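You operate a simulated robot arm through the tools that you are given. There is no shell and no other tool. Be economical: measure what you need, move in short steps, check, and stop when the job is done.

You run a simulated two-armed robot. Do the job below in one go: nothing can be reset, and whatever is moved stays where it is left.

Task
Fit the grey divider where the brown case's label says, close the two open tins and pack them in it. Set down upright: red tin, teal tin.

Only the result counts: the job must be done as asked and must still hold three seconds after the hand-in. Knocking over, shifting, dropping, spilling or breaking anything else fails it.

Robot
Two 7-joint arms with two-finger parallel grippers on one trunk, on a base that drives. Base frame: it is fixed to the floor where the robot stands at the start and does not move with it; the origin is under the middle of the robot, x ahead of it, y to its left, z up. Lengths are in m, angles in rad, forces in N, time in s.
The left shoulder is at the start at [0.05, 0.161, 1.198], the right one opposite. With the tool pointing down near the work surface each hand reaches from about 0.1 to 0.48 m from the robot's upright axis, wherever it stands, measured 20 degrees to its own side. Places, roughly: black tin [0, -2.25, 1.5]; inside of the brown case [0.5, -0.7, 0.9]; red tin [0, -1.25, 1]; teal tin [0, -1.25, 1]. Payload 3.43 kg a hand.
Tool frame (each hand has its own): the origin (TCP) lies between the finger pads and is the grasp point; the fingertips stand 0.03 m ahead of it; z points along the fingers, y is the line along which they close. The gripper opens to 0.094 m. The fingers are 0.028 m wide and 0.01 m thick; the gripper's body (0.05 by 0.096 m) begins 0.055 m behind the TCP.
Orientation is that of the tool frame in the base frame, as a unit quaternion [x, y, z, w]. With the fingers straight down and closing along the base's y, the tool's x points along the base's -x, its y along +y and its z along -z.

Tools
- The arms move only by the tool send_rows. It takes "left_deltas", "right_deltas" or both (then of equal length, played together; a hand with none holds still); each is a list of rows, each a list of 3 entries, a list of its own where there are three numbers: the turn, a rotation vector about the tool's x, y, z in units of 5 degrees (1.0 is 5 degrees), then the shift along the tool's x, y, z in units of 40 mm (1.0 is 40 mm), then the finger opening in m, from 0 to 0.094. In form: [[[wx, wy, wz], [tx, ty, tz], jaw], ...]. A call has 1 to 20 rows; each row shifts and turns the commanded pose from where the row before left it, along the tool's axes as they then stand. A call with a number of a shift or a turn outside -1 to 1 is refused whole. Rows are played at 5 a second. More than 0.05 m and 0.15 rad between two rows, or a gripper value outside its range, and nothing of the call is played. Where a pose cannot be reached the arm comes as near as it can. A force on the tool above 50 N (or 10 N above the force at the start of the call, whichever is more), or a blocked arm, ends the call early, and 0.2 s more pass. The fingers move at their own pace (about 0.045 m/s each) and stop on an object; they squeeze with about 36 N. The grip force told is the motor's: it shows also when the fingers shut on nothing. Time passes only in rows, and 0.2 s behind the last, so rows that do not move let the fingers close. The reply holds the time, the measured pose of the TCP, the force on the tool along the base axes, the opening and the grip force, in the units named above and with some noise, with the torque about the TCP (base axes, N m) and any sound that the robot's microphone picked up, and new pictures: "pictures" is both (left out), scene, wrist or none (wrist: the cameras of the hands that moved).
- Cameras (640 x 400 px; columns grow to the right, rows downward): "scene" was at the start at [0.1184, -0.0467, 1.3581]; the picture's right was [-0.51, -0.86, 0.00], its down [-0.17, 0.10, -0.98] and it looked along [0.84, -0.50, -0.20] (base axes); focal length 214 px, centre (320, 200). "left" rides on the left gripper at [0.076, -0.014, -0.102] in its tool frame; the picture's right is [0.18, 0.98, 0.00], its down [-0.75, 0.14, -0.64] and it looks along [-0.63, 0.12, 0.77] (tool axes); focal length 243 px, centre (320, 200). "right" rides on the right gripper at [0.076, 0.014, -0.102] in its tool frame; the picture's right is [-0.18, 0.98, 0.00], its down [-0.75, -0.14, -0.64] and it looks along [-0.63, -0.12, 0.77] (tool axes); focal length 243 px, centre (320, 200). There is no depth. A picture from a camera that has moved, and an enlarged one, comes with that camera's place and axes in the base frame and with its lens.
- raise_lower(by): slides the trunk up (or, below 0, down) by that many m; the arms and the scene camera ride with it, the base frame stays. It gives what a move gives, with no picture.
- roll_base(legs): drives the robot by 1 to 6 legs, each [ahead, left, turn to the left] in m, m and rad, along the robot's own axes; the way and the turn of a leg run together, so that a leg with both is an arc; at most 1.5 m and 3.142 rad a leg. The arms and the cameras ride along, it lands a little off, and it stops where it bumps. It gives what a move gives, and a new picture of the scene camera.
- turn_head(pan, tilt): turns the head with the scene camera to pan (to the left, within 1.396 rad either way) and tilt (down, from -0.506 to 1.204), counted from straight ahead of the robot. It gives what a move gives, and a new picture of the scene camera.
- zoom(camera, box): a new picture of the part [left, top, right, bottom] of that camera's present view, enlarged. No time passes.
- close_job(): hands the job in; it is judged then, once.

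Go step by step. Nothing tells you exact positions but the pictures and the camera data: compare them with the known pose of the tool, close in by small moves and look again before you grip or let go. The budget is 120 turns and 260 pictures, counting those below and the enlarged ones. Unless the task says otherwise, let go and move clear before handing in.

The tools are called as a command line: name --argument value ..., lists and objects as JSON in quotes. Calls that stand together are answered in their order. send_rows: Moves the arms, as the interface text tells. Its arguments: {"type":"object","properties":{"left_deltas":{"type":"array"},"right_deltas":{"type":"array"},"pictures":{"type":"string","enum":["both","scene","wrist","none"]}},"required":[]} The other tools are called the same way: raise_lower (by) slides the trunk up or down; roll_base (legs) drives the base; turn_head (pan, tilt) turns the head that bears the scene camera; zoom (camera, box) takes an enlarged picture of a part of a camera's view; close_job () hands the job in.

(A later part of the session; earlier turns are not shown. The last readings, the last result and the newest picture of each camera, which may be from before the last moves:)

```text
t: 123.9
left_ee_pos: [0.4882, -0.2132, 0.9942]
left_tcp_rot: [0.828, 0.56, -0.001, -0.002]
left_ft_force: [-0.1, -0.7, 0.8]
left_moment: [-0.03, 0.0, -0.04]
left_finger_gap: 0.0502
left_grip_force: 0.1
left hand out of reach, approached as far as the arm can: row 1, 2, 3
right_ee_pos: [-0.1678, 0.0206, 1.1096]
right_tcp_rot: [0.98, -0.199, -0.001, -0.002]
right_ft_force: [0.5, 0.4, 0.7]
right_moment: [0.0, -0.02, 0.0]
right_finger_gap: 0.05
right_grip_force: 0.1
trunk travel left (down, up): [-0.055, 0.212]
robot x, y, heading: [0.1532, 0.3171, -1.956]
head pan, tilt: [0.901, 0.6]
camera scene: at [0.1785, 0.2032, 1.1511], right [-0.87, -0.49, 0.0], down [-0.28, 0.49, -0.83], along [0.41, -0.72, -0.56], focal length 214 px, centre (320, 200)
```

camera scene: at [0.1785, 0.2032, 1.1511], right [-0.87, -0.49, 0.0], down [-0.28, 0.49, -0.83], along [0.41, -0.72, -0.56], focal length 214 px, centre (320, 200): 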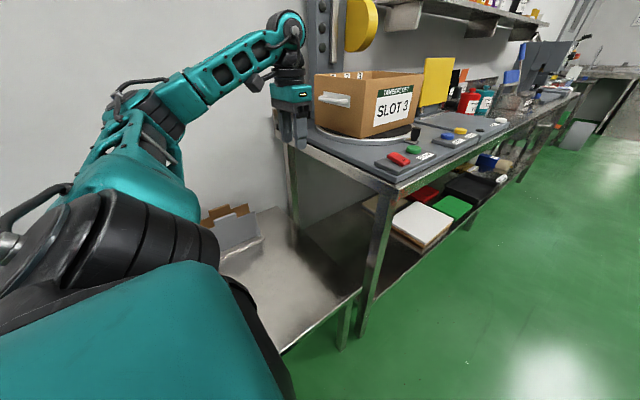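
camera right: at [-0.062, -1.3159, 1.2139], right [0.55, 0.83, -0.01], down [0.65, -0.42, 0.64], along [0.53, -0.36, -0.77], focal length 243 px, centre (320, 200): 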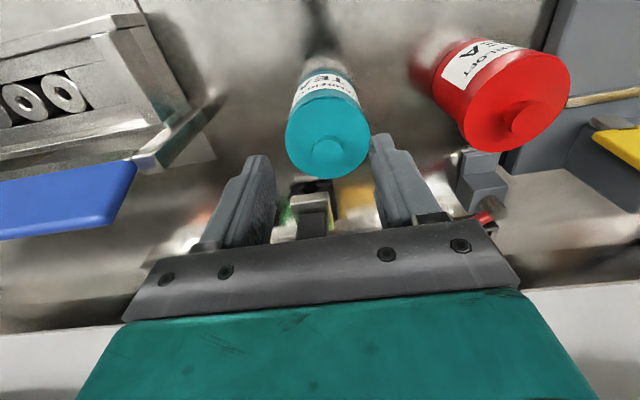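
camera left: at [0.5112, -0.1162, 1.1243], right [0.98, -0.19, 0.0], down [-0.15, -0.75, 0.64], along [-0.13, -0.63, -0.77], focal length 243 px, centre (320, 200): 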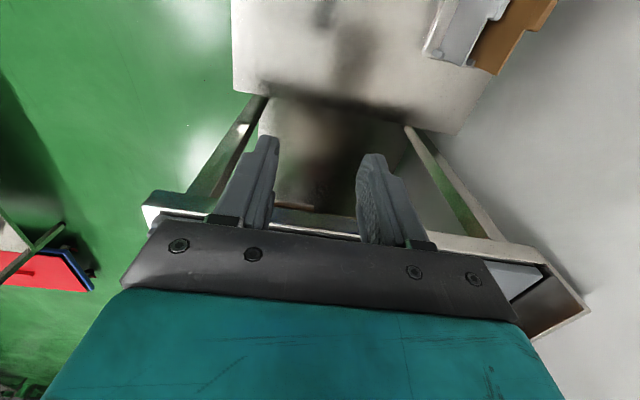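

The left arm's forearm swings outward, so the wrist yaw should follow it. The handle is only about 80 mm long, so I can grip it by its ends with the hand turned 90° outward.

send_rows --left_deltas '[[[0, 0, -1], [0.3, 0, 0], 0.094], [[0, 0, -1], [0.3, 0, 0], 0.094], [[0, 0, -1], [0.3, 0, 0], 0.094], [[0, 0, -1], [0.3, 0, 0], 0.094], [[0, 0, -1], [0, 0, 0], 0.094], [[0, 0, -1], [0, 0, 0], 0.094], [[0, 0, -1], [0, 0, 0], 0.094], [[0, 0, -1], [0, 0, 0], 0.094], [[0, 0, -1], [0, 0, 0], 0.094], [[0, 0, -1], [0, 0, 0], 0.094], [[0, 0, -1], [0, 0, 0], 0.094], [[0, 0, -1], [0, 0, 0], 0.094], [[0, 0, -1], [0, 0, 0], 0.094], [[0, 0, -1], [0, 0, 0], 0.094], [[0, 0, -1], [0, 0, 0], 0.094], [[0, 0, -1], [0, 0, 0], 0.094], [[0, 0, -1], [0, 0, 0], 0.094], [[0, 0, -1], [0, 0, 0], 0.094]]' --pictures "wrist"

```text
t: 127.7
left_ee_pos: [0.4893, -0.1822, 0.9919]
left_tcp_rot: [0.189, 0.982, 0.0, -0.002]
left_ft_force: [-0.5, -0.6, -1.0]
left_moment: [-0.02, -0.02, 0.01]
left_finger_gap: 0.0939
left_grip_force: 0.1
left hand out of reach, approached as far as the arm can: row 3, 4
right_ee_pos: [-0.1678, 0.0196, 1.1089]
right_tcp_rot: [0.98, -0.2, -0.001, -0.003]
right_ft_force: [-0.3, -0.1, -0.8]
right_moment: [0.0, -0.01, -0.03]
right_finger_gap: 0.0499
right_grip_force: 0.0
trunk travel left (down, up): [-0.055, 0.212]
robot x, y, heading: [0.1531, 0.3182, -1.957]
head pan, tilt: [0.901, 0.6]
camera left: at [0.4137, -0.1684, 1.095], right [0.19, 0.98, 0.0], down [0.75, -0.15, 0.64], along [0.63, -0.12, -0.77], focal length 243 px, centre (320, 200)
```

left: 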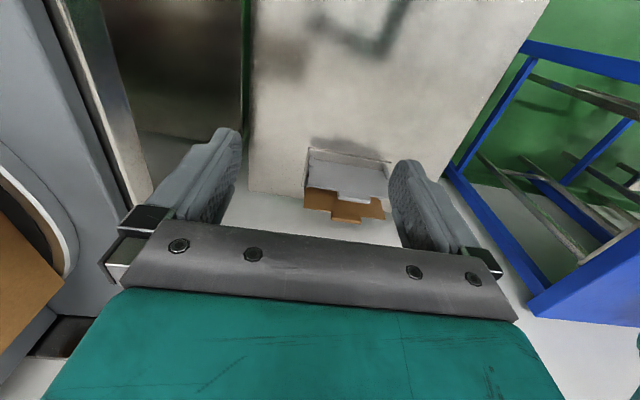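

send_rows --left_deltas '[[[0, 0, 0], [-0.4, 0.8, 0], 0.094], [[0, 0, 0], [-0.4, 0.8, 0], 0.094], [[0, 0, 0], [-0.4, 0.8, 0], 0.094], [[0, 0, 0], [-0.4, 0.8, 0], 0.094], [[0, 0, 0], [-1, 0, 0], 0.094], [[0, 0, 0], [-1, 0, 0], 0.094], [[0, 0, 0], [-1, 0, 0], 0.094], [[0, 0, 0], [-1, 0, 0], 0.094]]' --pictures "wrist"

zoom --camera "scene" --box '[0, 0, 640, 400]'

```text
t: 129.5
left_ee_pos: [0.6969, -0.266, 0.9699]
left_tcp_rot: [0.19, 0.982, 0.001, -0.002]
left_ft_force: [1.0, 0.5, -0.7]
left_moment: [0.0, 0.02, 0.0]
left_finger_gap: 0.0938
left_grip_force: 0.1
left hand out of reach, approached as far as the arm can: row 1, 2, 3, 4
right_ee_pos: [-0.1681, 0.0199, 1.1088]
right_tcp_rot: [0.98, -0.199, -0.001, -0.002]
right_ft_force: [0.1, 0.6, 0.2]
right_moment: [0.0, -0.03, -0.03]
right_finger_gap: 0.0498
right_grip_force: 0.1
trunk travel left (down, up): [-0.055, 0.212]
robot x, y, heading: [0.1525, 0.3158, -1.959]
head pan, tilt: [0.901, 0.6]
camera left: at [0.6212, -0.2504, 1.0735], right [0.2, 0.98, 0.0], down [0.75, -0.15, 0.64], along [0.63, -0.12, -0.77], focal length 243 px, centre (320, 200)
```

left: 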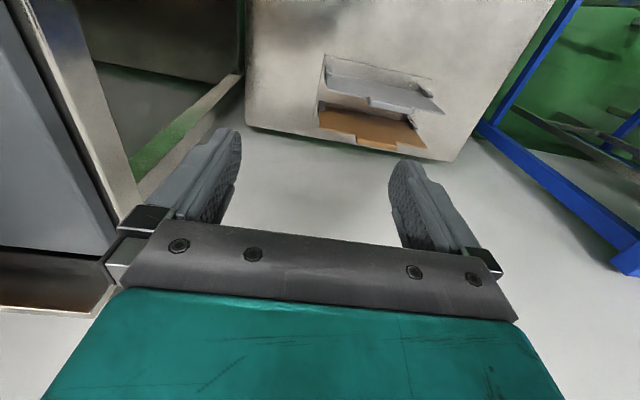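

```text
1.00 times, centred on (320, 200) of scene (not enlarged: the box is as wide or as high as the picture)
camera zoom: at [0.1781, 0.2029, 1.151], right [-0.87, -0.49, 0.0], down [-0.28, 0.49, -0.82], along [0.41, -0.72, -0.57], focal length 214 px, centre (320, 200)
```

zoom: 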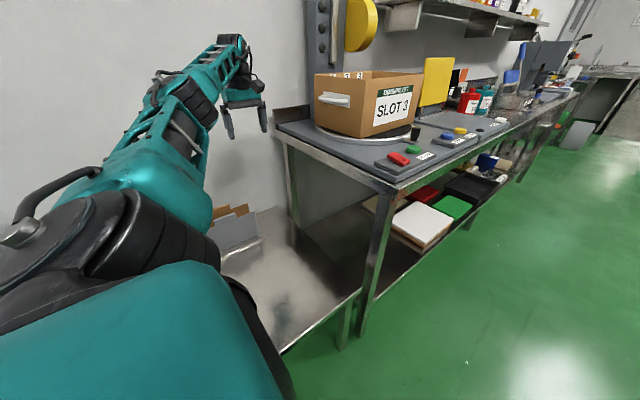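

With the yaw turned outward the arm reaches easily. Now I'll move along the table to over the divider.

send_rows --left_deltas '[[[0, 0, 0], [0, 0.8, 0], 0.094], [[0, 0, 0], [0, 0.8, 0], 0.094], [[0, 0, 0], [0, 0.8, 0], 0.094], [[0, 0, 0], [0, 0.8, 0], 0.094]]' --pictures "none"

zoom --camera "left" --box '[220, 20, 420, 180]'

```text
t: 130.5
left_ee_pos: [0.7553, -0.176, 0.9729]
left_tcp_rot: [0.191, 0.982, 0.004, -0.002]
left_ft_force: [0.8, -0.4, 1.5]
left_moment: [-0.02, -0.01, -0.01]
left_finger_gap: 0.0939
left_grip_force: 0.0
left hand out of reach, approached as far as the arm can: row 3, 4
right_ee_pos: [-0.1678, 0.0195, 1.1096]
right_tcp_rot: [0.98, -0.199, -0.001, -0.003]
right_ft_force: [0.0, -0.1, 0.6]
right_moment: [0.05, 0.05, -0.01]
right_finger_gap: 0.05
right_grip_force: 0.1
trunk travel left (down, up): [-0.055, 0.212]
robot x, y, heading: [0.1505, 0.3166, -1.959]
head pan, tilt: [0.901, 0.6]
```

```text
2.50 times, centred on (320, 100) of left
camera zoom: at [0.6803, -0.162, 1.0752], right [0.2, 0.98, 0.01], down [0.75, -0.16, 0.64], along [0.63, -0.12, -0.77], focal length 606 px, centre (320, 450)
```

zoom: 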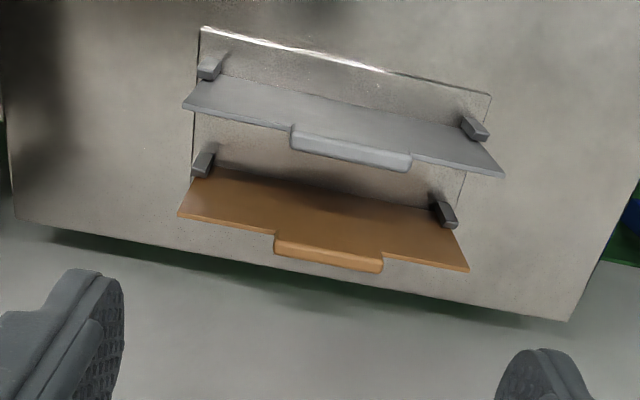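

raise_lower --by -0.055

send_rows --left_deltas '[[[0, 0, 0], [0, 0, 1], 0.094], [[0, 0, 0], [0, 0, 1], 0.094], [[0, 0, 0], [-0.25, 0.3, 0.7], 0.094], [[0, 0, 0], [-0.25, 0.36, 0], 0.094], [[0, 0, 0], [0, 0, 0], 0.094]]' --pictures "none"

zoom --camera "left" --box '[220, 40, 420, 200]'

```text
t: 131.4
left_ee_pos: [0.7555, -0.1754, 0.9176]
left_tcp_rot: [0.189, 0.982, 0.001, -0.003]
left_ft_force: [0.3, -0.2, -0.4]
left_moment: [-0.02, -0.02, -0.01]
left_finger_gap: 0.0939
left_grip_force: 0.1
right_ee_pos: [-0.1682, 0.0196, 1.0549]
right_tcp_rot: [0.98, -0.199, -0.001, -0.002]
right_ft_force: [-0.3, 0.3, 1.5]
right_moment: [-0.01, 0.0, 0.0]
right_finger_gap: 0.05
right_grip_force: 0.0
trunk travel left (down, up): [0.0, 0.267]
robot x, y, heading: [0.1533, 0.3178, -1.953]
head pan, tilt: [0.901, 0.6]
```

```text
t: 132.6
left_ee_pos: [0.7817, -0.1594, 0.8083]
left_tcp_rot: [0.189, 0.982, 0.0, -0.002]
left_ft_force: [0.6, -1.1, -0.1]
left_moment: [0.0, 0.0, 0.0]
left_finger_gap: 0.094
left_grip_force: 0.0
right_ee_pos: [-0.1677, 0.0184, 1.0544]
right_tcp_rot: [0.98, -0.2, -0.001, -0.002]
right_ft_force: [0.2, -0.8, 0.5]
right_moment: [0.03, -0.03, -0.02]
right_finger_gap: 0.0501
right_grip_force: 0.0
trunk travel left (down, up): [0.0, 0.267]
robot x, y, heading: [0.1519, 0.3154, -1.96]
head pan, tilt: [0.901, 0.6]
```

```text
2.50 times, centred on (320, 120) of left
camera zoom: at [0.7071, -0.1436, 0.9113], right [0.2, 0.98, 0.0], down [0.76, -0.15, 0.64], along [0.63, -0.12, -0.77], focal length 606 px, centre (320, 400)
```

zoom: 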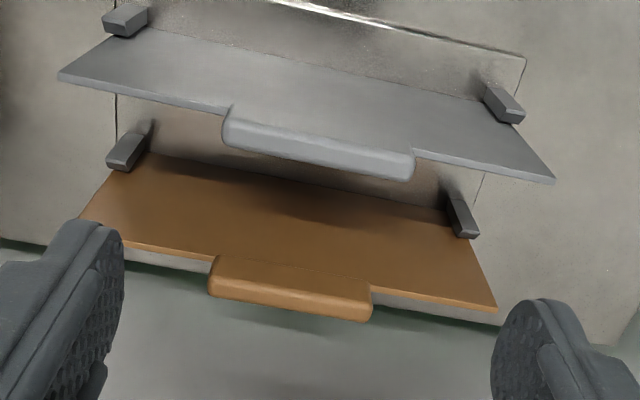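

The handle sits at about f 0.79, slightly ahead of the hand. Lowering with a small correction.

send_rows --left_deltas '[[[0, 0, 0], [-0.15, 0.05, 1], 0.094], [[0, 0, 0], [0, 0, 1], 0.094], [[0, 0, 0], [0, 0, 0.7], 0.094], [[0, 0, 0], [0, 0, 0], 0.094]]' --pictures "wrist"

zoom --camera "scene" --box '[190, 180, 290, 270]'

```text
t: 133.6
left_ee_pos: [0.7885, -0.1585, 0.7005]
left_tcp_rot: [0.189, 0.982, 0.001, -0.002]
left_ft_force: [-0.4, 0.3, 1.0]
left_moment: [-0.03, -0.01, -0.01]
left_finger_gap: 0.094
left_grip_force: 0.0
right_ee_pos: [-0.1683, 0.0201, 1.0531]
right_tcp_rot: [0.98, -0.199, -0.001, -0.002]
right_ft_force: [-0.2, 0.4, 0.1]
right_moment: [-0.03, 0.0, 0.01]
right_finger_gap: 0.0499
right_grip_force: 0.1
trunk travel left (down, up): [0.0, 0.267]
robot x, y, heading: [0.1552, 0.3168, -1.957]
head pan, tilt: [0.901, 0.6]
camera left: at [0.7139, -0.1435, 0.8044], right [0.2, 0.98, 0.0], down [0.75, -0.15, 0.64], along [0.63, -0.12, -0.77], focal length 243 px, centre (320, 200)
```

left: 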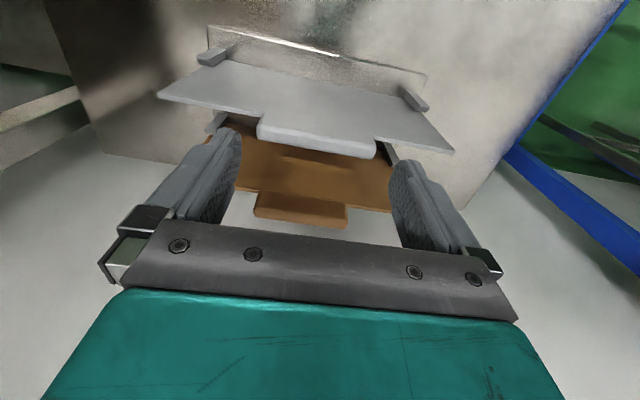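

```text
4.44 times, centred on (240, 225) of scene
camera zoom: at [0.1785, 0.2031, 1.0961], right [-0.87, -0.49, 0.0], down [-0.28, 0.49, -0.83], along [0.41, -0.72, -0.56], focal length 953 px, centre (676, 89)
```

zoom: 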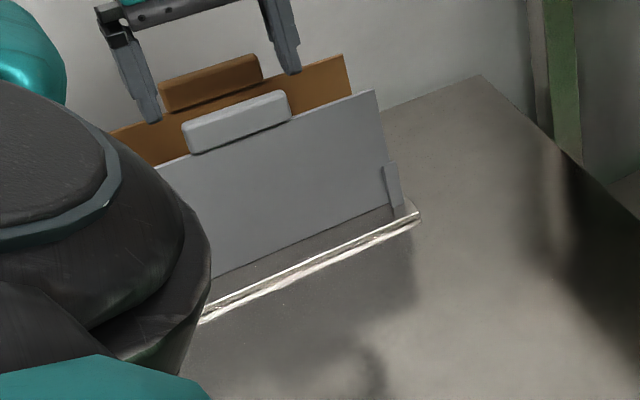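

Well aligned in both views. Lowering to the handle and closing on its ends.

send_rows --left_deltas '[[[0, 0, 0], [0, -0.05, 0.5], 0.094], [[0, 0, 0], [0, 0, 0.35], 0.094], [[0, 0, 0], [0, 0, 0], 0.094]]' --pictures "wrist"

zoom --camera "scene" --box '[190, 180, 290, 270]'

```text
t: 134.4
left_ee_pos: [0.7899, -0.16, 0.6679]
left_tcp_rot: [0.189, 0.982, 0.002, -0.002]
left_ft_force: [0.1, 0.2, 0.3]
left_moment: [0.0, -0.01, 0.01]
left_finger_gap: 0.0941
left_grip_force: 0.1
right_ee_pos: [-0.1678, 0.0189, 1.0549]
right_tcp_rot: [0.98, -0.199, -0.002, -0.002]
right_ft_force: [-0.3, 0.1, -0.2]
right_moment: [0.02, 0.02, -0.03]
right_finger_gap: 0.05
right_grip_force: 0.2
trunk travel left (down, up): [0.0, 0.267]
robot x, y, heading: [0.1555, 0.3176, -1.955]
head pan, tilt: [0.901, 0.6]
camera left: at [0.7136, -0.1452, 0.7701], right [0.2, 0.98, 0.0], down [0.75, -0.15, 0.64], along [0.63, -0.12, -0.77], focal length 243 px, centre (320, 200)
```

left: 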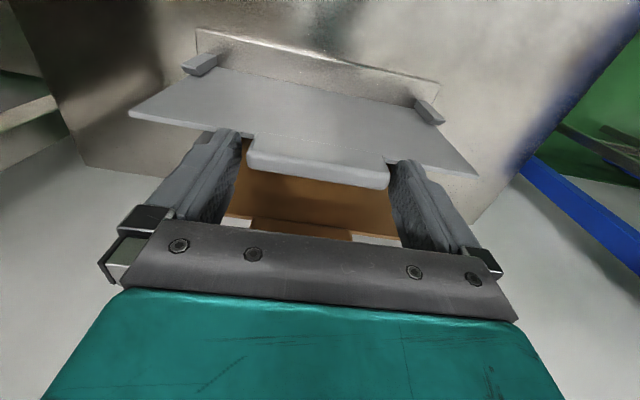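

```text
4.44 times, centred on (240, 225) of scene
camera zoom: at [0.1785, 0.2031, 1.0961], right [-0.87, -0.49, 0.0], down [-0.28, 0.49, -0.83], along [0.41, -0.72, -0.56], focal length 953 px, centre (676, 89)
```

zoom: 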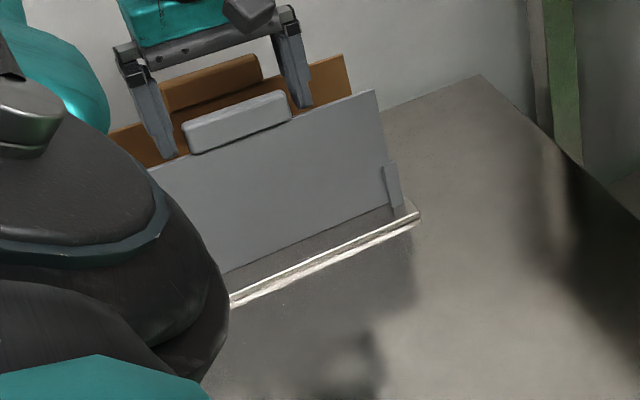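

send_rows --left_deltas '[[[0, 0, 0], [0.07, 0, 0.05], 0.094], [[0, 0, 0], [0, 0, 0], 0.0], [[0, 0, 0], [0, 0, 0], 0.0], [[0, 0, 0], [0, 0, 0], 0.0], [[0, 0, 0], [0, 0, 0], 0.0]]' --pictures "none"

send_rows --left_deltas '[[[0, 0, 0], [0, 0, -0.5], 0.0], [[0, 0, 0], [0, 0, -0.5], 0.0]]' --pictures "wrist"

zoom --camera "scene" --box '[190, 180, 290, 270]'

```text
t: 135.6
left_ee_pos: [0.7864, -0.1589, 0.6639]
left_tcp_rot: [0.19, 0.982, 0.002, -0.003]
left_ft_force: [0.5, 0.9, 0.4]
left_moment: [-0.03, 0.04, 0.02]
left_finger_gap: 0.0799
left_grip_force: 36.0
right_ee_pos: [-0.1682, 0.0183, 1.0537]
right_tcp_rot: [0.98, -0.199, -0.002, -0.001]
right_ft_force: [0.3, -0.9, -0.5]
right_moment: [-0.01, 0.01, 0.01]
right_finger_gap: 0.0499
right_grip_force: 0.0
trunk travel left (down, up): [0.0, 0.267]
robot x, y, heading: [0.155, 0.3203, -1.961]
head pan, tilt: [0.901, 0.6]
```

```text
t: 136.2
left_ee_pos: [0.7849, -0.1602, 0.7062]
left_tcp_rot: [0.19, 0.982, 0.0, -0.003]
left_ft_force: [0.1, 0.1, -0.6]
left_moment: [0.0, 0.01, 0.0]
left_finger_gap: 0.0795
left_grip_force: 36.0
right_ee_pos: [-0.1672, 0.0183, 1.0538]
right_tcp_rot: [0.98, -0.199, -0.001, -0.001]
right_ft_force: [0.2, 0.0, 0.5]
right_moment: [0.02, 0.03, -0.02]
right_finger_gap: 0.0501
right_grip_force: 0.0
trunk travel left (down, up): [0.0, 0.267]
robot x, y, heading: [0.1524, 0.3181, -1.958]
head pan, tilt: [0.901, 0.6]
camera left: at [0.7106, -0.145, 0.8092], right [0.2, 0.98, 0.0], down [0.75, -0.15, 0.64], along [0.63, -0.12, -0.77], focal length 243 px, centre (320, 200)
```

left: 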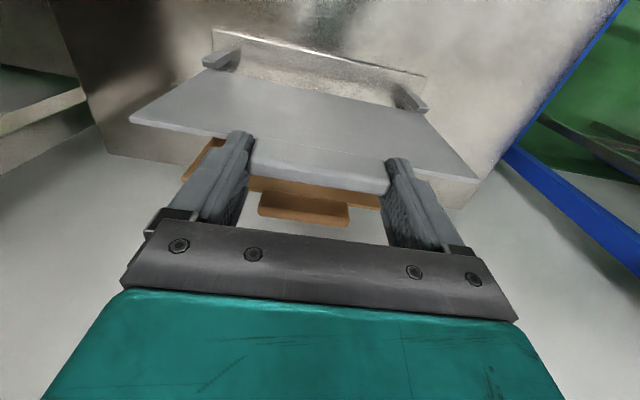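

```text
4.44 times, centred on (240, 225) of scene
camera zoom: at [0.1785, 0.2031, 1.0961], right [-0.87, -0.49, 0.0], down [-0.28, 0.49, -0.83], along [0.41, -0.72, -0.56], focal length 953 px, centre (676, 89)
```

zoom: 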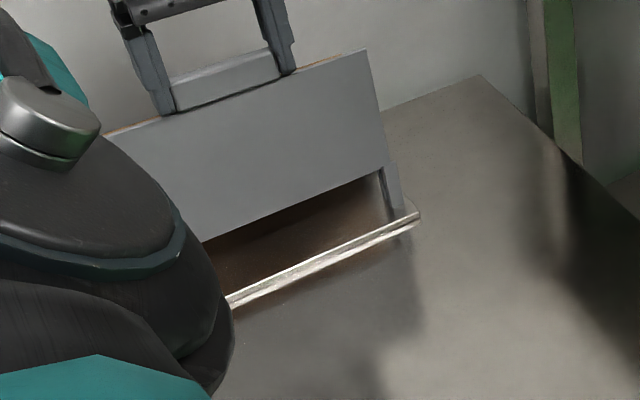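

The divider is held and coming out straight. I'll lift it clear, raise the trunk and study the case and the yellow reel above it.

send_rows --left_deltas '[[[0, 0, 0], [0, 0, -1], 0.0], [[0, 0, 0], [0, 0, -1], 0.0], [[0, 0, 0], [0, 0, -1], 0.0], [[0, 0, 0], [0, 0, -1], 0.0], [[0, 0, 0], [0, 0, -1], 0.0]]' --pictures "none"

raise_lower --by 0.2

turn_head --pan 0.75 --tilt 0.4

zoom --camera "scene" --box '[200, 60, 440, 220]'

```text
t: 137.4
left_ee_pos: [0.7863, -0.1618, 0.9061]
left_tcp_rot: [0.19, 0.982, 0.001, -0.002]
left_ft_force: [0.1, -0.2, -0.2]
left_moment: [0.04, 0.03, 0.02]
left_finger_gap: 0.0796
left_grip_force: 35.9
right_ee_pos: [-0.1683, 0.0191, 1.0536]
right_tcp_rot: [0.98, -0.199, -0.001, -0.001]
right_ft_force: [0.5, -0.1, -0.3]
right_moment: [-0.03, 0.0, -0.02]
right_finger_gap: 0.0499
right_grip_force: 0.2
trunk travel left (down, up): [0.0, 0.267]
robot x, y, heading: [0.1523, 0.3175, -1.961]
head pan, tilt: [0.901, 0.6]
```

```text
t: 139.6
left_ee_pos: [0.7876, -0.1612, 1.1048]
left_tcp_rot: [0.191, 0.982, 0.001, -0.003]
left_ft_force: [0.5, 0.0, -1.2]
left_moment: [0.01, 0.01, -0.02]
left_finger_gap: 0.0799
left_grip_force: 35.8
right_ee_pos: [-0.1681, 0.0191, 1.2534]
right_tcp_rot: [0.98, -0.199, -0.002, -0.002]
right_ft_force: [0.5, 0.3, 0.2]
right_moment: [0.0, 0.01, 0.0]
right_finger_gap: 0.0503
right_grip_force: 0.1
trunk travel left (down, up): [-0.2, 0.067]
robot x, y, heading: [0.153, 0.3176, -1.957]
head pan, tilt: [0.901, 0.6]
```

```text
t: 140.3
left_ee_pos: [0.7876, -0.162, 1.1045]
left_tcp_rot: [0.19, 0.982, 0.001, -0.002]
left_ft_force: [-0.2, 0.3, -1.0]
left_moment: [-0.01, -0.02, 0.0]
left_finger_gap: 0.0794
left_grip_force: 36.5
right_ee_pos: [-0.167, 0.0177, 1.2537]
right_tcp_rot: [0.98, -0.2, -0.001, -0.003]
right_ft_force: [-0.2, -0.2, -0.2]
right_moment: [0.02, 0.0, 0.02]
right_finger_gap: 0.05
right_grip_force: 0.1
trunk travel left (down, up): [-0.2, 0.067]
robot x, y, heading: [0.151, 0.317, -1.957]
head pan, tilt: [0.75, 0.4]
camera scene: at [0.1682, 0.1934, 1.3143], right [-0.93, -0.36, 0.0], down [-0.14, 0.36, -0.92], along [0.33, -0.86, -0.39], focal length 214 px, centre (320, 200)
```

scene: 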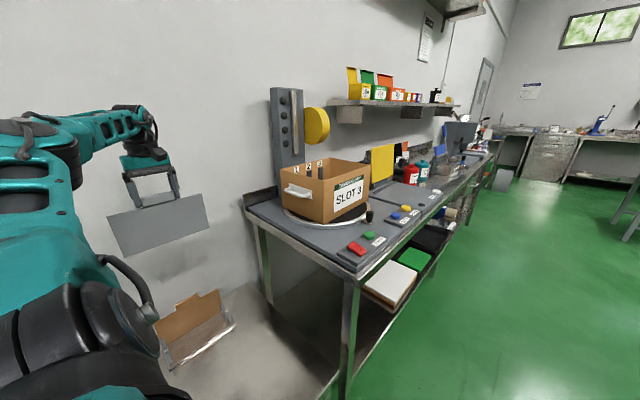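

```text
2.50 times, centred on (320, 140) of scene
camera zoom: at [0.1682, 0.1934, 1.3143], right [-0.93, -0.36, 0.0], down [-0.14, 0.36, -0.92], along [0.33, -0.86, -0.39], focal length 536 px, centre (320, 350)
```

zoom: 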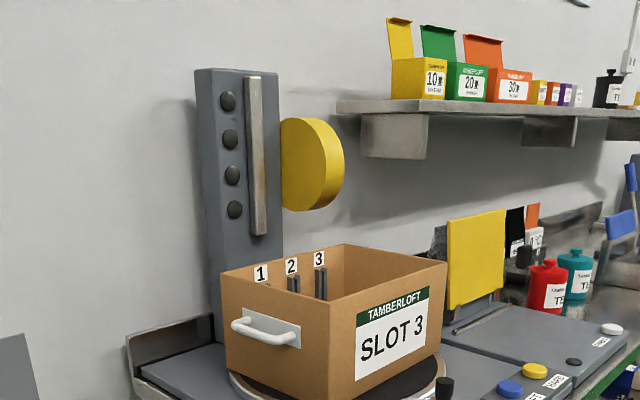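

zoom --camera "scene" --box '[270, 85, 370, 165]'

zoom --camera "scene" --box '[90, 150, 250, 260]'

```text
5.00 times, centred on (320, 125) of scene
camera zoom: at [0.1682, 0.1934, 1.3143], right [-0.93, -0.36, 0.0], down [-0.14, 0.36, -0.92], along [0.33, -0.86, -0.39], focal length 1072 px, centre (320, 575)
```

zoom: 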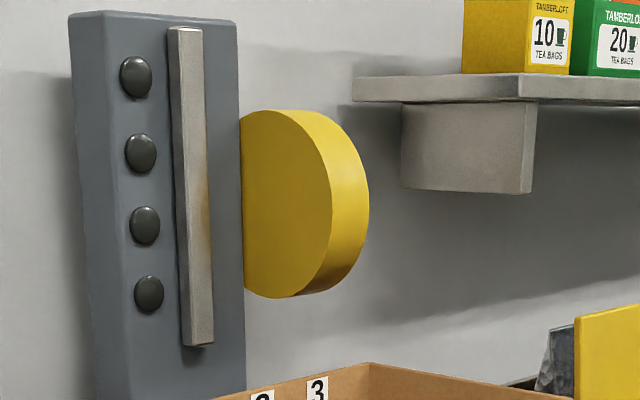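

```text
3.64 times, centred on (170, 205) of scene
camera zoom: at [0.1682, 0.1934, 1.3143], right [-0.93, -0.36, 0.0], down [-0.14, 0.36, -0.92], along [0.33, -0.86, -0.39], focal length 780 px, centre (866, 182)
```

zoom: 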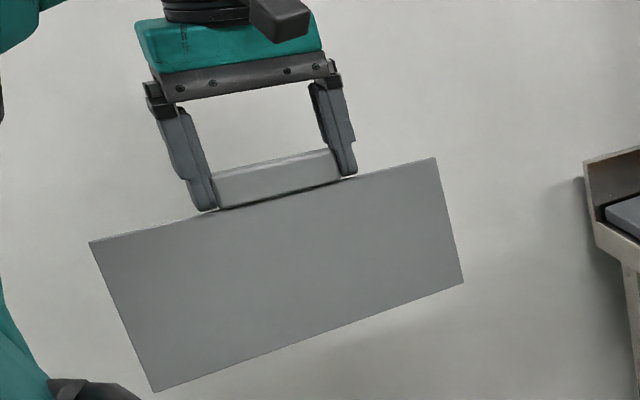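

The divider plate is 0.221 × 0.124 m and held centred. The yellow disc hangs near the back of slot 3, so I need better measurements. I'll bring the hand back, turn it so the plate lies across the bench, and raise it.

send_rows --left_deltas '[[[0, 0, 0], [1, 0, 0], 0.0], [[0, 0, 0], [1, 0, 0], 0.0], [[0, 0, 0], [1, 0, 0], 0.0], [[0, 0, 0], [1, 0, 0], 0.0], [[0, 0, 0], [1, 0, 0], 0.0], [[0, 0, 0], [1, 0, 0], 0.0], [[0, 0, 1], [0, 0, 0], 0.0], [[0, 0, 1], [0, 0, 0], 0.0], [[0, 0, 1], [0, 0, 0], 0.0], [[0, 0, 1], [0, 0, 0], 0.0], [[0, 0, 1], [0, 0, 0], 0.0], [[0, 0, 1], [0, 0, 0], 0.0]]' --pictures "none"

send_rows --left_deltas '[[[0, 0, 1], [0, 0, 0], 0.0], [[0, 0, 1], [0, 0, 0], 0.0], [[0, 0, 1], [0, 0, 0], 0.0], [[0, 0, 1], [0, 0, 0], 0.0], [[0, 0, 1], [0, 0, 0], 0.0], [[0, 0, 1], [0, 0, 0], 0.0], [[0, 0, 1], [0, 0, 0], 0.0], [[0, 0, 1], [0, 0, 0], 0.0], [[0, 0, 1], [0, 0, 0], 0.0], [[0, 0, 1], [0, 0, 0], 0.0], [[0, 0, 1], [0, 0, 0], 0.0], [[0, 0, 1], [0, 0, 0], 0.0]]' --pictures "both"

```text
t: 142.9
left_ee_pos: [0.5652, -0.0717, 1.1054]
left_tcp_rot: [0.439, 0.899, 0.0, -0.003]
left_ft_force: [-0.1, -0.1, -1.5]
left_moment: [0.0, -0.02, 0.0]
left_finger_gap: 0.0794
left_grip_force: 35.8
right_ee_pos: [-0.1679, 0.0186, 1.253]
right_tcp_rot: [0.98, -0.199, -0.001, -0.003]
right_ft_force: [0.3, -0.4, 0.0]
right_moment: [0.0, 0.0, 0.01]
right_finger_gap: 0.0502
right_grip_force: 0.1
trunk travel left (down, up): [-0.2, 0.067]
robot x, y, heading: [0.1517, 0.3165, -1.953]
head pan, tilt: [0.75, 0.4]
```

```text
t: 145.5
left_ee_pos: [0.5436, -0.0763, 1.1173]
left_tcp_rot: [0.816, 0.578, -0.001, -0.002]
left_ft_force: [-0.4, 0.1, -0.9]
left_moment: [0.02, 0.0, -0.02]
left_finger_gap: 0.0795
left_grip_force: 35.3
left hand out of reach, approached as far as the arm can: row 11, 12
right_ee_pos: [-0.1666, 0.0178, 1.2539]
right_tcp_rot: [0.98, -0.199, -0.002, -0.003]
right_ft_force: [0.1, -0.2, 0.6]
right_moment: [0.02, 0.01, -0.01]
right_finger_gap: 0.05
right_grip_force: 0.0
trunk travel left (down, up): [-0.2, 0.067]
robot x, y, heading: [0.152, 0.3176, -1.958]
head pan, tilt: [0.75, 0.4]
camera scene: at [0.1688, 0.1931, 1.3143], right [-0.93, -0.36, 0.0], down [-0.14, 0.36, -0.92], along [0.33, -0.86, -0.39], focal length 214 px, centre (320, 200)
camera left: at [0.5567, -0.0003, 1.2201], right [0.99, -0.15, 0.0], down [-0.11, -0.76, 0.64], along [-0.1, -0.63, -0.77], focal length 243 px, centre (320, 200)
```

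scene: 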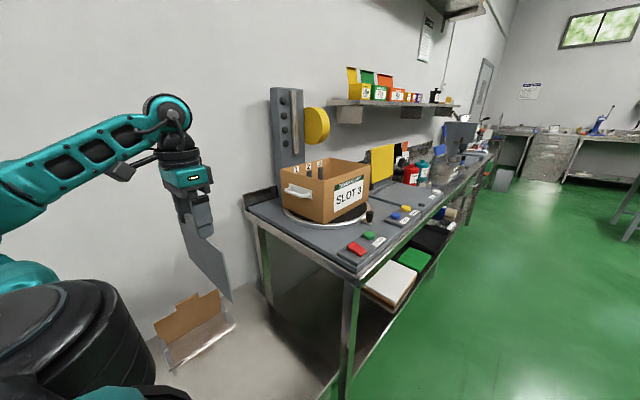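
left: 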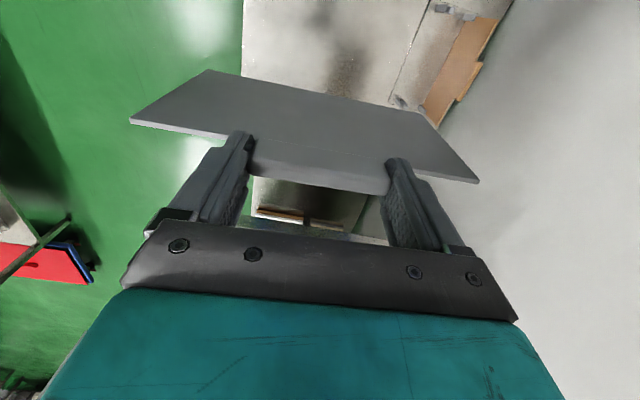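

Placing the plate between wall and disc looks very tight. I'll go round to face the case squarely and measure it, the turntable and the post before deciding.

raise_lower --by 0.06

roll_base --legs '[[0, -0.2, 0], [0.62, 0, 0], [0, 0, 1.565]]'

turn_head --pan -0.15 --tilt 0.45

zoom --camera "scene" --box '[190, 60, 450, 240]'

```text
t: 146.5
left_ee_pos: [0.5443, -0.0761, 1.1784]
left_tcp_rot: [0.815, 0.579, -0.001, -0.002]
left_ft_force: [-0.4, 0.0, -1.7]
left_moment: [0.03, 0.03, 0.02]
left_finger_gap: 0.0795
left_grip_force: 35.6
right_ee_pos: [-0.1684, 0.0176, 1.3139]
right_tcp_rot: [0.98, -0.199, -0.002, -0.002]
right_ft_force: [0.0, -0.4, 0.8]
right_moment: [0.02, -0.02, -0.01]
right_finger_gap: 0.0501
right_grip_force: 0.1
trunk travel left (down, up): [-0.26, 0.007]
robot x, y, heading: [0.1522, 0.3178, -1.96]
head pan, tilt: [0.75, 0.4]
```

```text
t: 155.7
left_ee_pos: [0.1326, 0.224, 1.1782]
left_tcp_rot: [0.167, 0.986, -0.002, -0.002]
left_ft_force: [0.0, 0.9, -1.6]
left_moment: [0.03, -0.02, 0.03]
left_finger_gap: 0.0797
left_grip_force: 36.1
right_ee_pos: [0.0373, -0.4874, 1.3139]
right_tcp_rot: [0.834, 0.552, -0.003, -0.001]
right_ft_force: [-0.6, 1.1, -0.1]
right_moment: [-0.04, 0.02, 0.03]
right_finger_gap: 0.0501
right_grip_force: 0.1
trunk travel left (down, up): [-0.26, 0.007]
robot x, y, heading: [-0.2561, -0.1661, -0.389]
head pan, tilt: [0.75, 0.4]
camera scene: at [-0.1381, -0.1492, 1.3743], right [0.36, -0.93, 0.0], down [-0.36, -0.14, -0.92], along [0.86, 0.33, -0.39], focal length 214 px, centre (320, 200)
```

scene: 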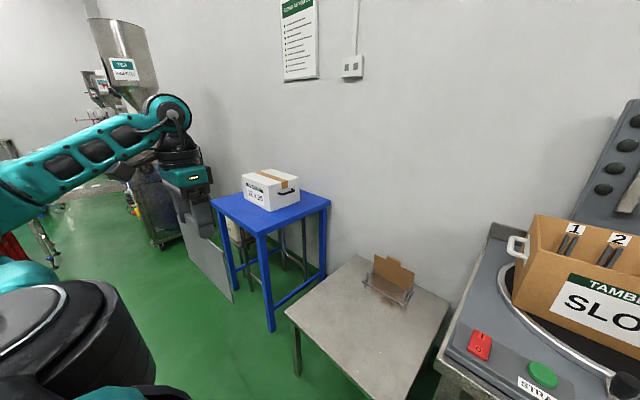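

```text
t: 156.9
left_ee_pos: [0.1329, 0.2248, 1.1769]
left_tcp_rot: [0.167, 0.986, -0.002, -0.002]
left_ft_force: [0.3, 0.7, -0.6]
left_moment: [-0.02, 0.04, 0.01]
left_finger_gap: 0.0794
left_grip_force: 36.0
right_ee_pos: [0.0389, -0.4883, 1.3144]
right_tcp_rot: [0.834, 0.552, -0.002, -0.001]
right_ft_force: [-0.5, -0.5, 0.2]
right_moment: [-0.02, 0.0, 0.01]
right_finger_gap: 0.0503
right_grip_force: 0.0
trunk travel left (down, up): [-0.26, 0.007]
robot x, y, heading: [-0.2617, -0.1663, -0.385]
head pan, tilt: [-0.15, 0.45]
camera scene: at [-0.1456, -0.2292, 1.3697], right [-0.51, -0.86, 0.0], down [-0.37, 0.22, -0.9], along [0.77, -0.46, -0.44], focal length 214 px, centre (320, 200)
```

scene: 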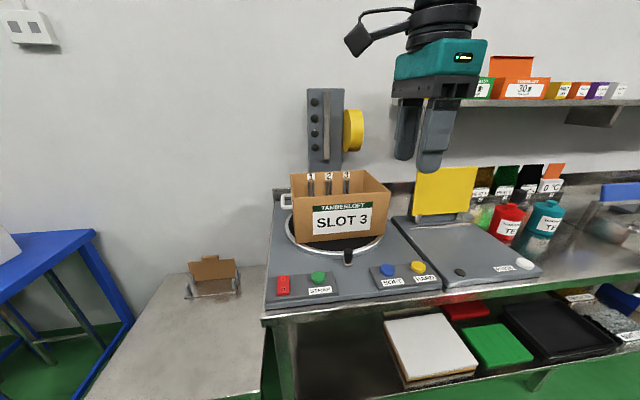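

```text
2.22 times, centred on (320, 150) of scene
camera zoom: at [-0.1456, -0.2292, 1.3697], right [-0.51, -0.86, 0.0], down [-0.37, 0.22, -0.9], along [0.77, -0.46, -0.44], focal length 477 px, centre (320, 311)
```

zoom: 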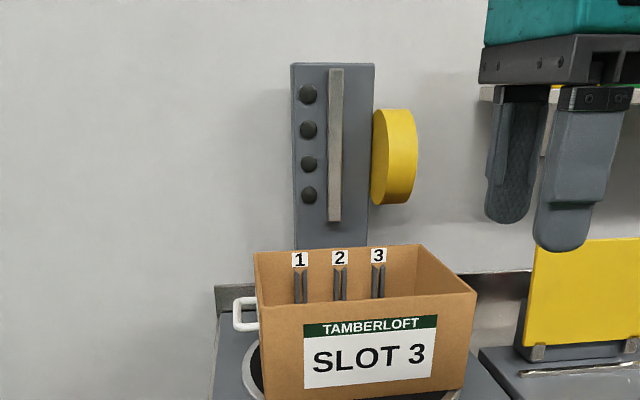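

From here I can see the disc overlaps slot 3's entry path, but the case can turn on its turntable without touching the post. I'll turn it by its black knob with the right hand. First, position the base and unwind the right hand.

roll_base --legs '[[0, 0.24, 0], [0.17, 0, 0]]'

send_rows --right_deltas '[[[0, 0, -1], [0, 0, 0], 0.06], [[0, 0, -1], [0, 0, 0], 0.06], [[0, 0, -1], [0, 0, 0], 0.06], [[0, 0, -1], [0, 0, 0], 0.06], [[0, 0, -1], [0, 0, 0], 0.06], [[0, 0, -1], [0, 0, 0], 0.06], [[0, 0, -1], [0, 0, 0], 0.06], [[0, 0, -1], [0, 0, 0], 0.06], [[0, 0, -1], [0, 0, 0], 0.06], [[0, 0, -1], [0, 0, 0], 0.06], [[0, 0, -1], [0, 0, 0], 0.06], [[0, 0, -1], [0, 0, 0], 0.06], [[0, 0, -1], [0, 0, 0], 0.06], [[0, 0, -1], [0, 0, 0], 0.06], [[0, 0, -1], [0, 0, 0], 0.06], [[0, 0, -1], [0, 0, 0], 0.06], [[0, 0, -1], [0, 0, 0], 0.06], [[0, 0, -1], [0, 0, 0], 0.06]]' --pictures "none"

zoom --camera "scene" --box '[330, 120, 530, 320]'

```text
t: 160.7
left_ee_pos: [0.381, 0.3841, 1.1772]
left_tcp_rot: [0.167, 0.986, -0.002, -0.001]
left_ft_force: [0.5, -0.6, -0.1]
left_moment: [-0.02, -0.01, -0.04]
left_finger_gap: 0.0795
left_grip_force: 35.8
right_ee_pos: [0.2875, -0.3282, 1.3151]
right_tcp_rot: [0.834, 0.552, -0.002, 0.0]
right_ft_force: [-0.1, -0.4, 0.9]
right_moment: [0.0, 0.01, -0.02]
right_finger_gap: 0.0499
right_grip_force: 0.0
trunk travel left (down, up): [-0.26, 0.007]
robot x, y, heading: [-0.0073, -0.0029, -0.382]
head pan, tilt: [-0.15, 0.45]
camera scene: at [0.1037, -0.0699, 1.3696], right [-0.51, -0.86, 0.0], down [-0.37, 0.22, -0.9], along [0.77, -0.46, -0.44], focal length 214 px, centre (320, 200)
```

scene: 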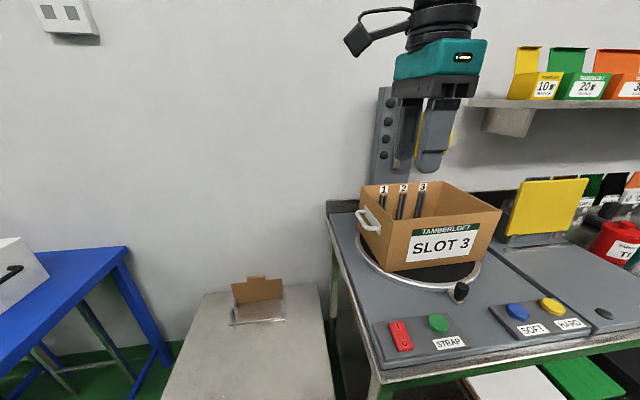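

```text
t: 164.5
left_ee_pos: [0.3802, 0.3844, 1.1776]
left_tcp_rot: [0.167, 0.986, -0.003, -0.001]
left_ft_force: [-0.2, 0.2, -0.4]
left_moment: [0.0, -0.01, 0.02]
left_finger_gap: 0.0794
left_grip_force: 36.5
right_ee_pos: [0.2859, -0.3273, 1.3149]
right_tcp_rot: [0.199, 0.98, -0.002, -0.002]
right_ft_force: [-0.7, -0.4, 0.3]
right_moment: [0.02, -0.01, 0.01]
right_finger_gap: 0.0602
right_grip_force: 0.0
trunk travel left (down, up): [-0.26, 0.007]
robot x, y, heading: [-0.0086, -0.0083, -0.389]
head pan, tilt: [-0.15, 0.45]
```

```text
2.00 times, centred on (430, 220) of scene
camera zoom: at [0.1029, -0.0696, 1.3697], right [-0.51, -0.86, 0.0], down [-0.37, 0.22, -0.9], along [0.77, -0.46, -0.44], focal length 429 px, centre (100, 160)
```

zoom: 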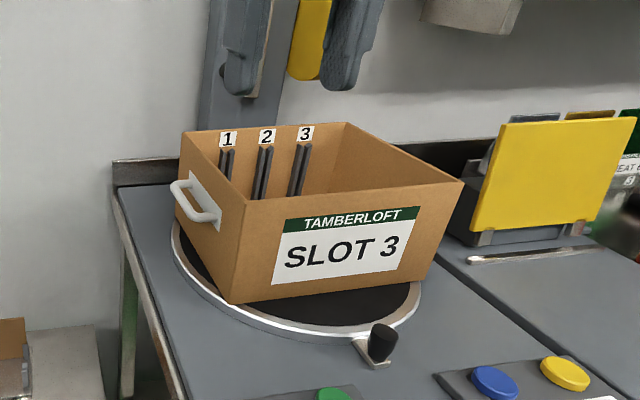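

send_rows --right_deltas '[[[0, 0, 0], [0, -1, 0], 0.08], [[0, 0, 0], [0, -1, 0], 0.08], [[0, 0, 0], [0, -1, 0], 0.08], [[0, 0, 0], [0, -1, 0], 0.08], [[0, 0, 0], [0, -1, 0], 0.08], [[0, 0, 0], [-0.7, -1, 0], 0.08], [[0, 0, 0], [-0.8, -0.2, 0], 0.08]]' --pictures "none"

raise_lower --by -0.19

zoom --camera "right" --box '[0, 0, 640, 400]'

```text
t: 166.1
left_ee_pos: [0.3815, 0.3834, 1.1775]
left_tcp_rot: [0.166, 0.986, -0.003, -0.001]
left_ft_force: [0.2, -0.6, -1.5]
left_moment: [0.01, 0.03, -0.01]
left_finger_gap: 0.0795
left_grip_force: 36.2
right_ee_pos: [0.2441, -0.5814, 1.3158]
right_tcp_rot: [0.198, 0.98, -0.002, -0.002]
right_ft_force: [-0.2, 0.5, 0.7]
right_moment: [0.0, 0.01, 0.0]
right_finger_gap: 0.08
right_grip_force: 0.0
trunk travel left (down, up): [-0.26, 0.007]
robot x, y, heading: [-0.0121, -0.0096, -0.384]
head pan, tilt: [-0.15, 0.45]
```

```text
t: 168.2
left_ee_pos: [0.3812, 0.3836, 0.9872]
left_tcp_rot: [0.167, 0.986, -0.002, -0.002]
left_ft_force: [-0.9, -0.4, -1.1]
left_moment: [0.01, 0.01, -0.04]
left_finger_gap: 0.0796
left_grip_force: 35.8
right_ee_pos: [0.2431, -0.5801, 1.126]
right_tcp_rot: [0.199, 0.98, -0.001, -0.002]
right_ft_force: [0.5, -0.3, 0.1]
right_moment: [-0.02, 0.0, 0.01]
right_finger_gap: 0.0801
right_grip_force: 0.0
trunk travel left (down, up): [-0.07, 0.197]
robot x, y, heading: [-0.0092, -0.0069, -0.381]
head pan, tilt: [-0.15, 0.45]
```

```text
1.00 times, centred on (320, 200) of right (not enlarged: the box is as wide or as high as the picture)
camera zoom: at [0.1796, -0.536, 1.2289], right [0.55, 0.83, 0.0], down [0.64, -0.42, 0.64], along [0.53, -0.36, -0.77], focal length 243 px, centre (320, 200)
```

zoom: 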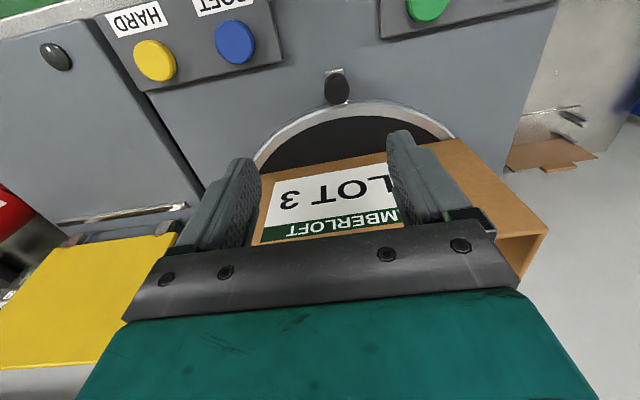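

zoom --camera "right" --box '[260, 40, 420, 180]'

```text
2.86 times, centred on (340, 110) of right
camera zoom: at [0.1796, -0.536, 1.2289], right [0.55, 0.83, 0.0], down [0.64, -0.42, 0.64], along [0.53, -0.36, -0.77], focal length 693 px, centre (263, 457)
```

zoom: 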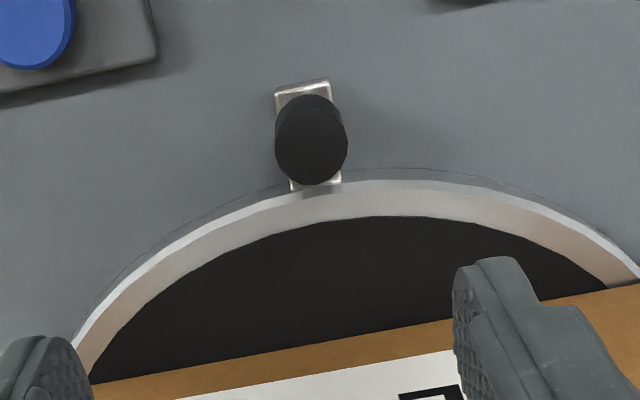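

send_rows --right_deltas '[[[0, 0, 0], [-0.22, 0.39, 0.5], 0.08], [[0, 0, 0], [0, 0, 1], 0.08], [[0, 0, 0], [0, 0, 1], 0.08], [[0, 0, 0], [0, 0, 1], 0.08], [[0, 0, 0], [0, 0, 0.9], 0.08], [[0, 0, 0], [0, 0, 0], 0.08]]' --pictures "wrist"

zoom --camera "scene" --box '[360, 60, 560, 220]'

```text
t: 169.6
left_ee_pos: [0.3817, 0.3837, 0.9876]
left_tcp_rot: [0.166, 0.986, -0.002, -0.002]
left_ft_force: [0.9, -0.3, -1.2]
left_moment: [-0.01, 0.0, -0.02]
left_finger_gap: 0.0797
left_grip_force: 35.5
right_ee_pos: [0.2568, -0.5698, 0.9504]
right_tcp_rot: [0.199, 0.98, -0.001, -0.002]
right_ft_force: [-0.1, 0.1, 0.0]
right_moment: [0.01, -0.03, 0.0]
right_finger_gap: 0.0802
right_grip_force: 0.0
trunk travel left (down, up): [-0.07, 0.197]
robot x, y, heading: [-0.0113, -0.0084, -0.384]
head pan, tilt: [-0.15, 0.45]
camera right: at [0.1943, -0.5251, 1.0524], right [0.55, 0.83, 0.0], down [0.64, -0.42, 0.64], along [0.53, -0.36, -0.77], focal length 243 px, centre (320, 200)
```

right: 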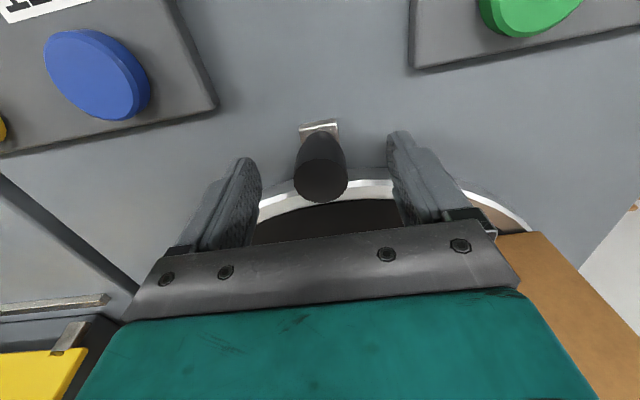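

```text
2.50 times, centred on (460, 140) of scene
camera zoom: at [0.1029, -0.0696, 1.1797], right [-0.51, -0.86, 0.0], down [-0.37, 0.22, -0.9], along [0.77, -0.46, -0.44], focal length 536 px, centre (-30, 350)
```

zoom: 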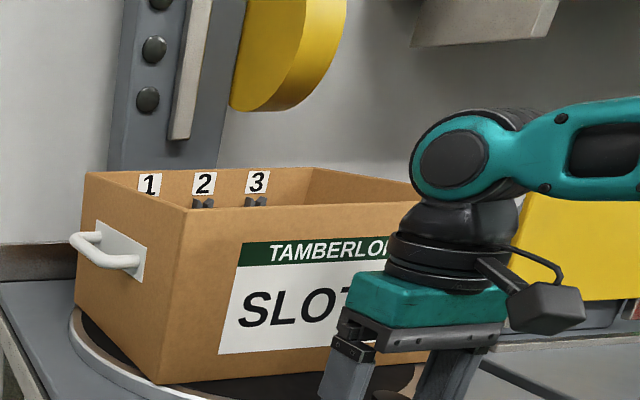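

Knob between the fingers. I'll go down a bit, grip, and test a 15° clockwise turn.

send_rows --right_deltas '[[[0, 0, 0], [0, 0, 0.5], 0.08], [[0, 0, 0], [0, 0, 0], 0.0], [[0, 0, 0], [0, 0, 0], 0.0], [[0, 0, 0], [0, 0, 0], 0.0], [[0, 0, 0], [-0.02, 0.468, 0], 0.0], [[0, 0, 0], [-0.061, 0.465, 0], 0.0], [[0, 0, 0], [-0.102, 0.458, 0], 0.0], [[0, 0, 0], [0, 0, 0], 0.0]]' --pictures "both"

```text
t: 170.9
left_ee_pos: [0.3812, 0.3799, 0.9889]
left_tcp_rot: [0.168, 0.986, -0.002, 0.0]
left_ft_force: [0.7, -0.7, -1.3]
left_moment: [-0.01, -0.02, 0.0]
left_finger_gap: 0.0795
left_grip_force: 36.3
right_ee_pos: [0.2583, -0.5664, 0.9308]
right_tcp_rot: [0.209, 0.978, -0.013, -0.003]
right_ft_force: [-9.9, -25.8, 5.5]
right_moment: [3.14, -0.8, 0.72]
right_finger_gap: 0.0305
right_grip_force: 40.4
trunk travel left (down, up): [-0.07, 0.197]
robot x, y, heading: [-0.0124, -0.0058, -0.39]
head pan, tilt: [-0.15, 0.45]
stopped in row 6 (right hand): the force on the tool passed its limit at 61 N (the readings are from after the stop); the commanded pose is now the measured one
camera scene: at [0.1015, -0.0729, 1.1796], right [-0.51, -0.86, 0.0], down [-0.37, 0.23, -0.9], along [0.77, -0.46, -0.44], focal length 214 px, centre (320, 200)
camera right: at [0.1957, -0.52, 1.0325], right [0.57, 0.82, -0.02], down [0.64, -0.42, 0.65], along [0.52, -0.38, -0.76], focal length 243 px, centre (320, 200)
```

scene: 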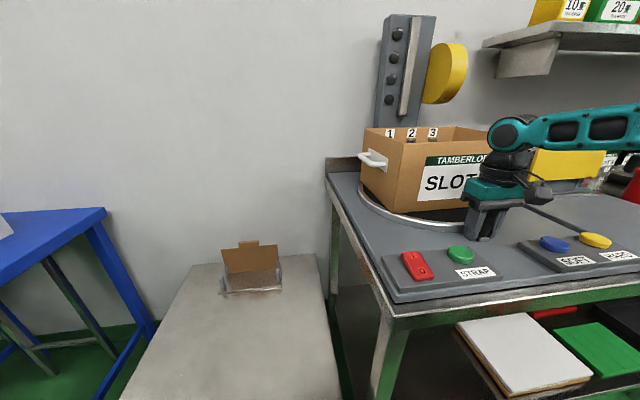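
right: 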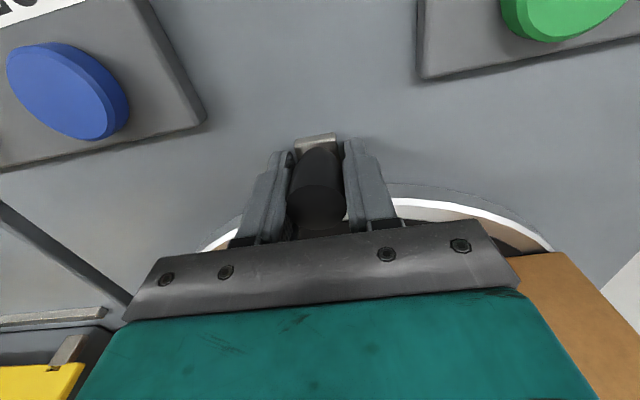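

The knob does not budge sideways. I'll check whether it is a pull-up lock before giving up on it.

send_rows --right_deltas '[[[0, 0, 0], [0, -0.08, 0], 0.0], [[0, 0, 0], [0, 0, -0.15], 0.0], [[0, 0, 0], [0, 0, -0.15], 0.0], [[0, 0, 0], [0, 0, -0.15], 0.0], [[0, 0, 0], [0, 0, 0], 0.0]]' --pictures "wrist"

```text
t: 171.7
left_ee_pos: [0.3832, 0.3804, 0.9881]
left_tcp_rot: [0.168, 0.986, -0.001, -0.002]
left_ft_force: [0.7, -0.5, -1.0]
left_moment: [0.01, -0.01, 0.02]
left_finger_gap: 0.0795
left_grip_force: 36.0
right_ee_pos: [0.2569, -0.5673, 0.9312]
right_tcp_rot: [0.209, 0.978, -0.007, -0.009]
right_ft_force: [7.0, -12.7, -22.9]
right_moment: [0.7, -1.81, -0.24]
right_finger_gap: 0.0285
right_grip_force: 45.1
trunk travel left (down, up): [-0.07, 0.197]
robot x, y, heading: [-0.0116, -0.0093, -0.387]
head pan, tilt: [-0.15, 0.45]
stopped in row 4 (right hand): the force on the tool passed its limit at 54 N (the readings are from after the stop); the commanded pose is now the measured one
camera right: at [0.1963, -0.5215, 1.0341], right [0.57, 0.82, -0.02], down [0.64, -0.43, 0.63], along [0.51, -0.37, -0.77], focal length 243 px, centre (320, 200)
```

right: 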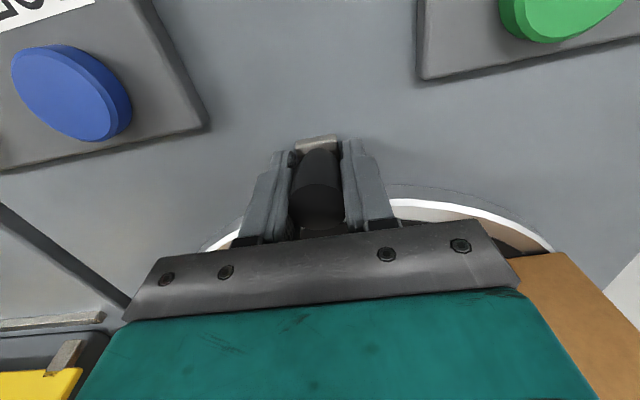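

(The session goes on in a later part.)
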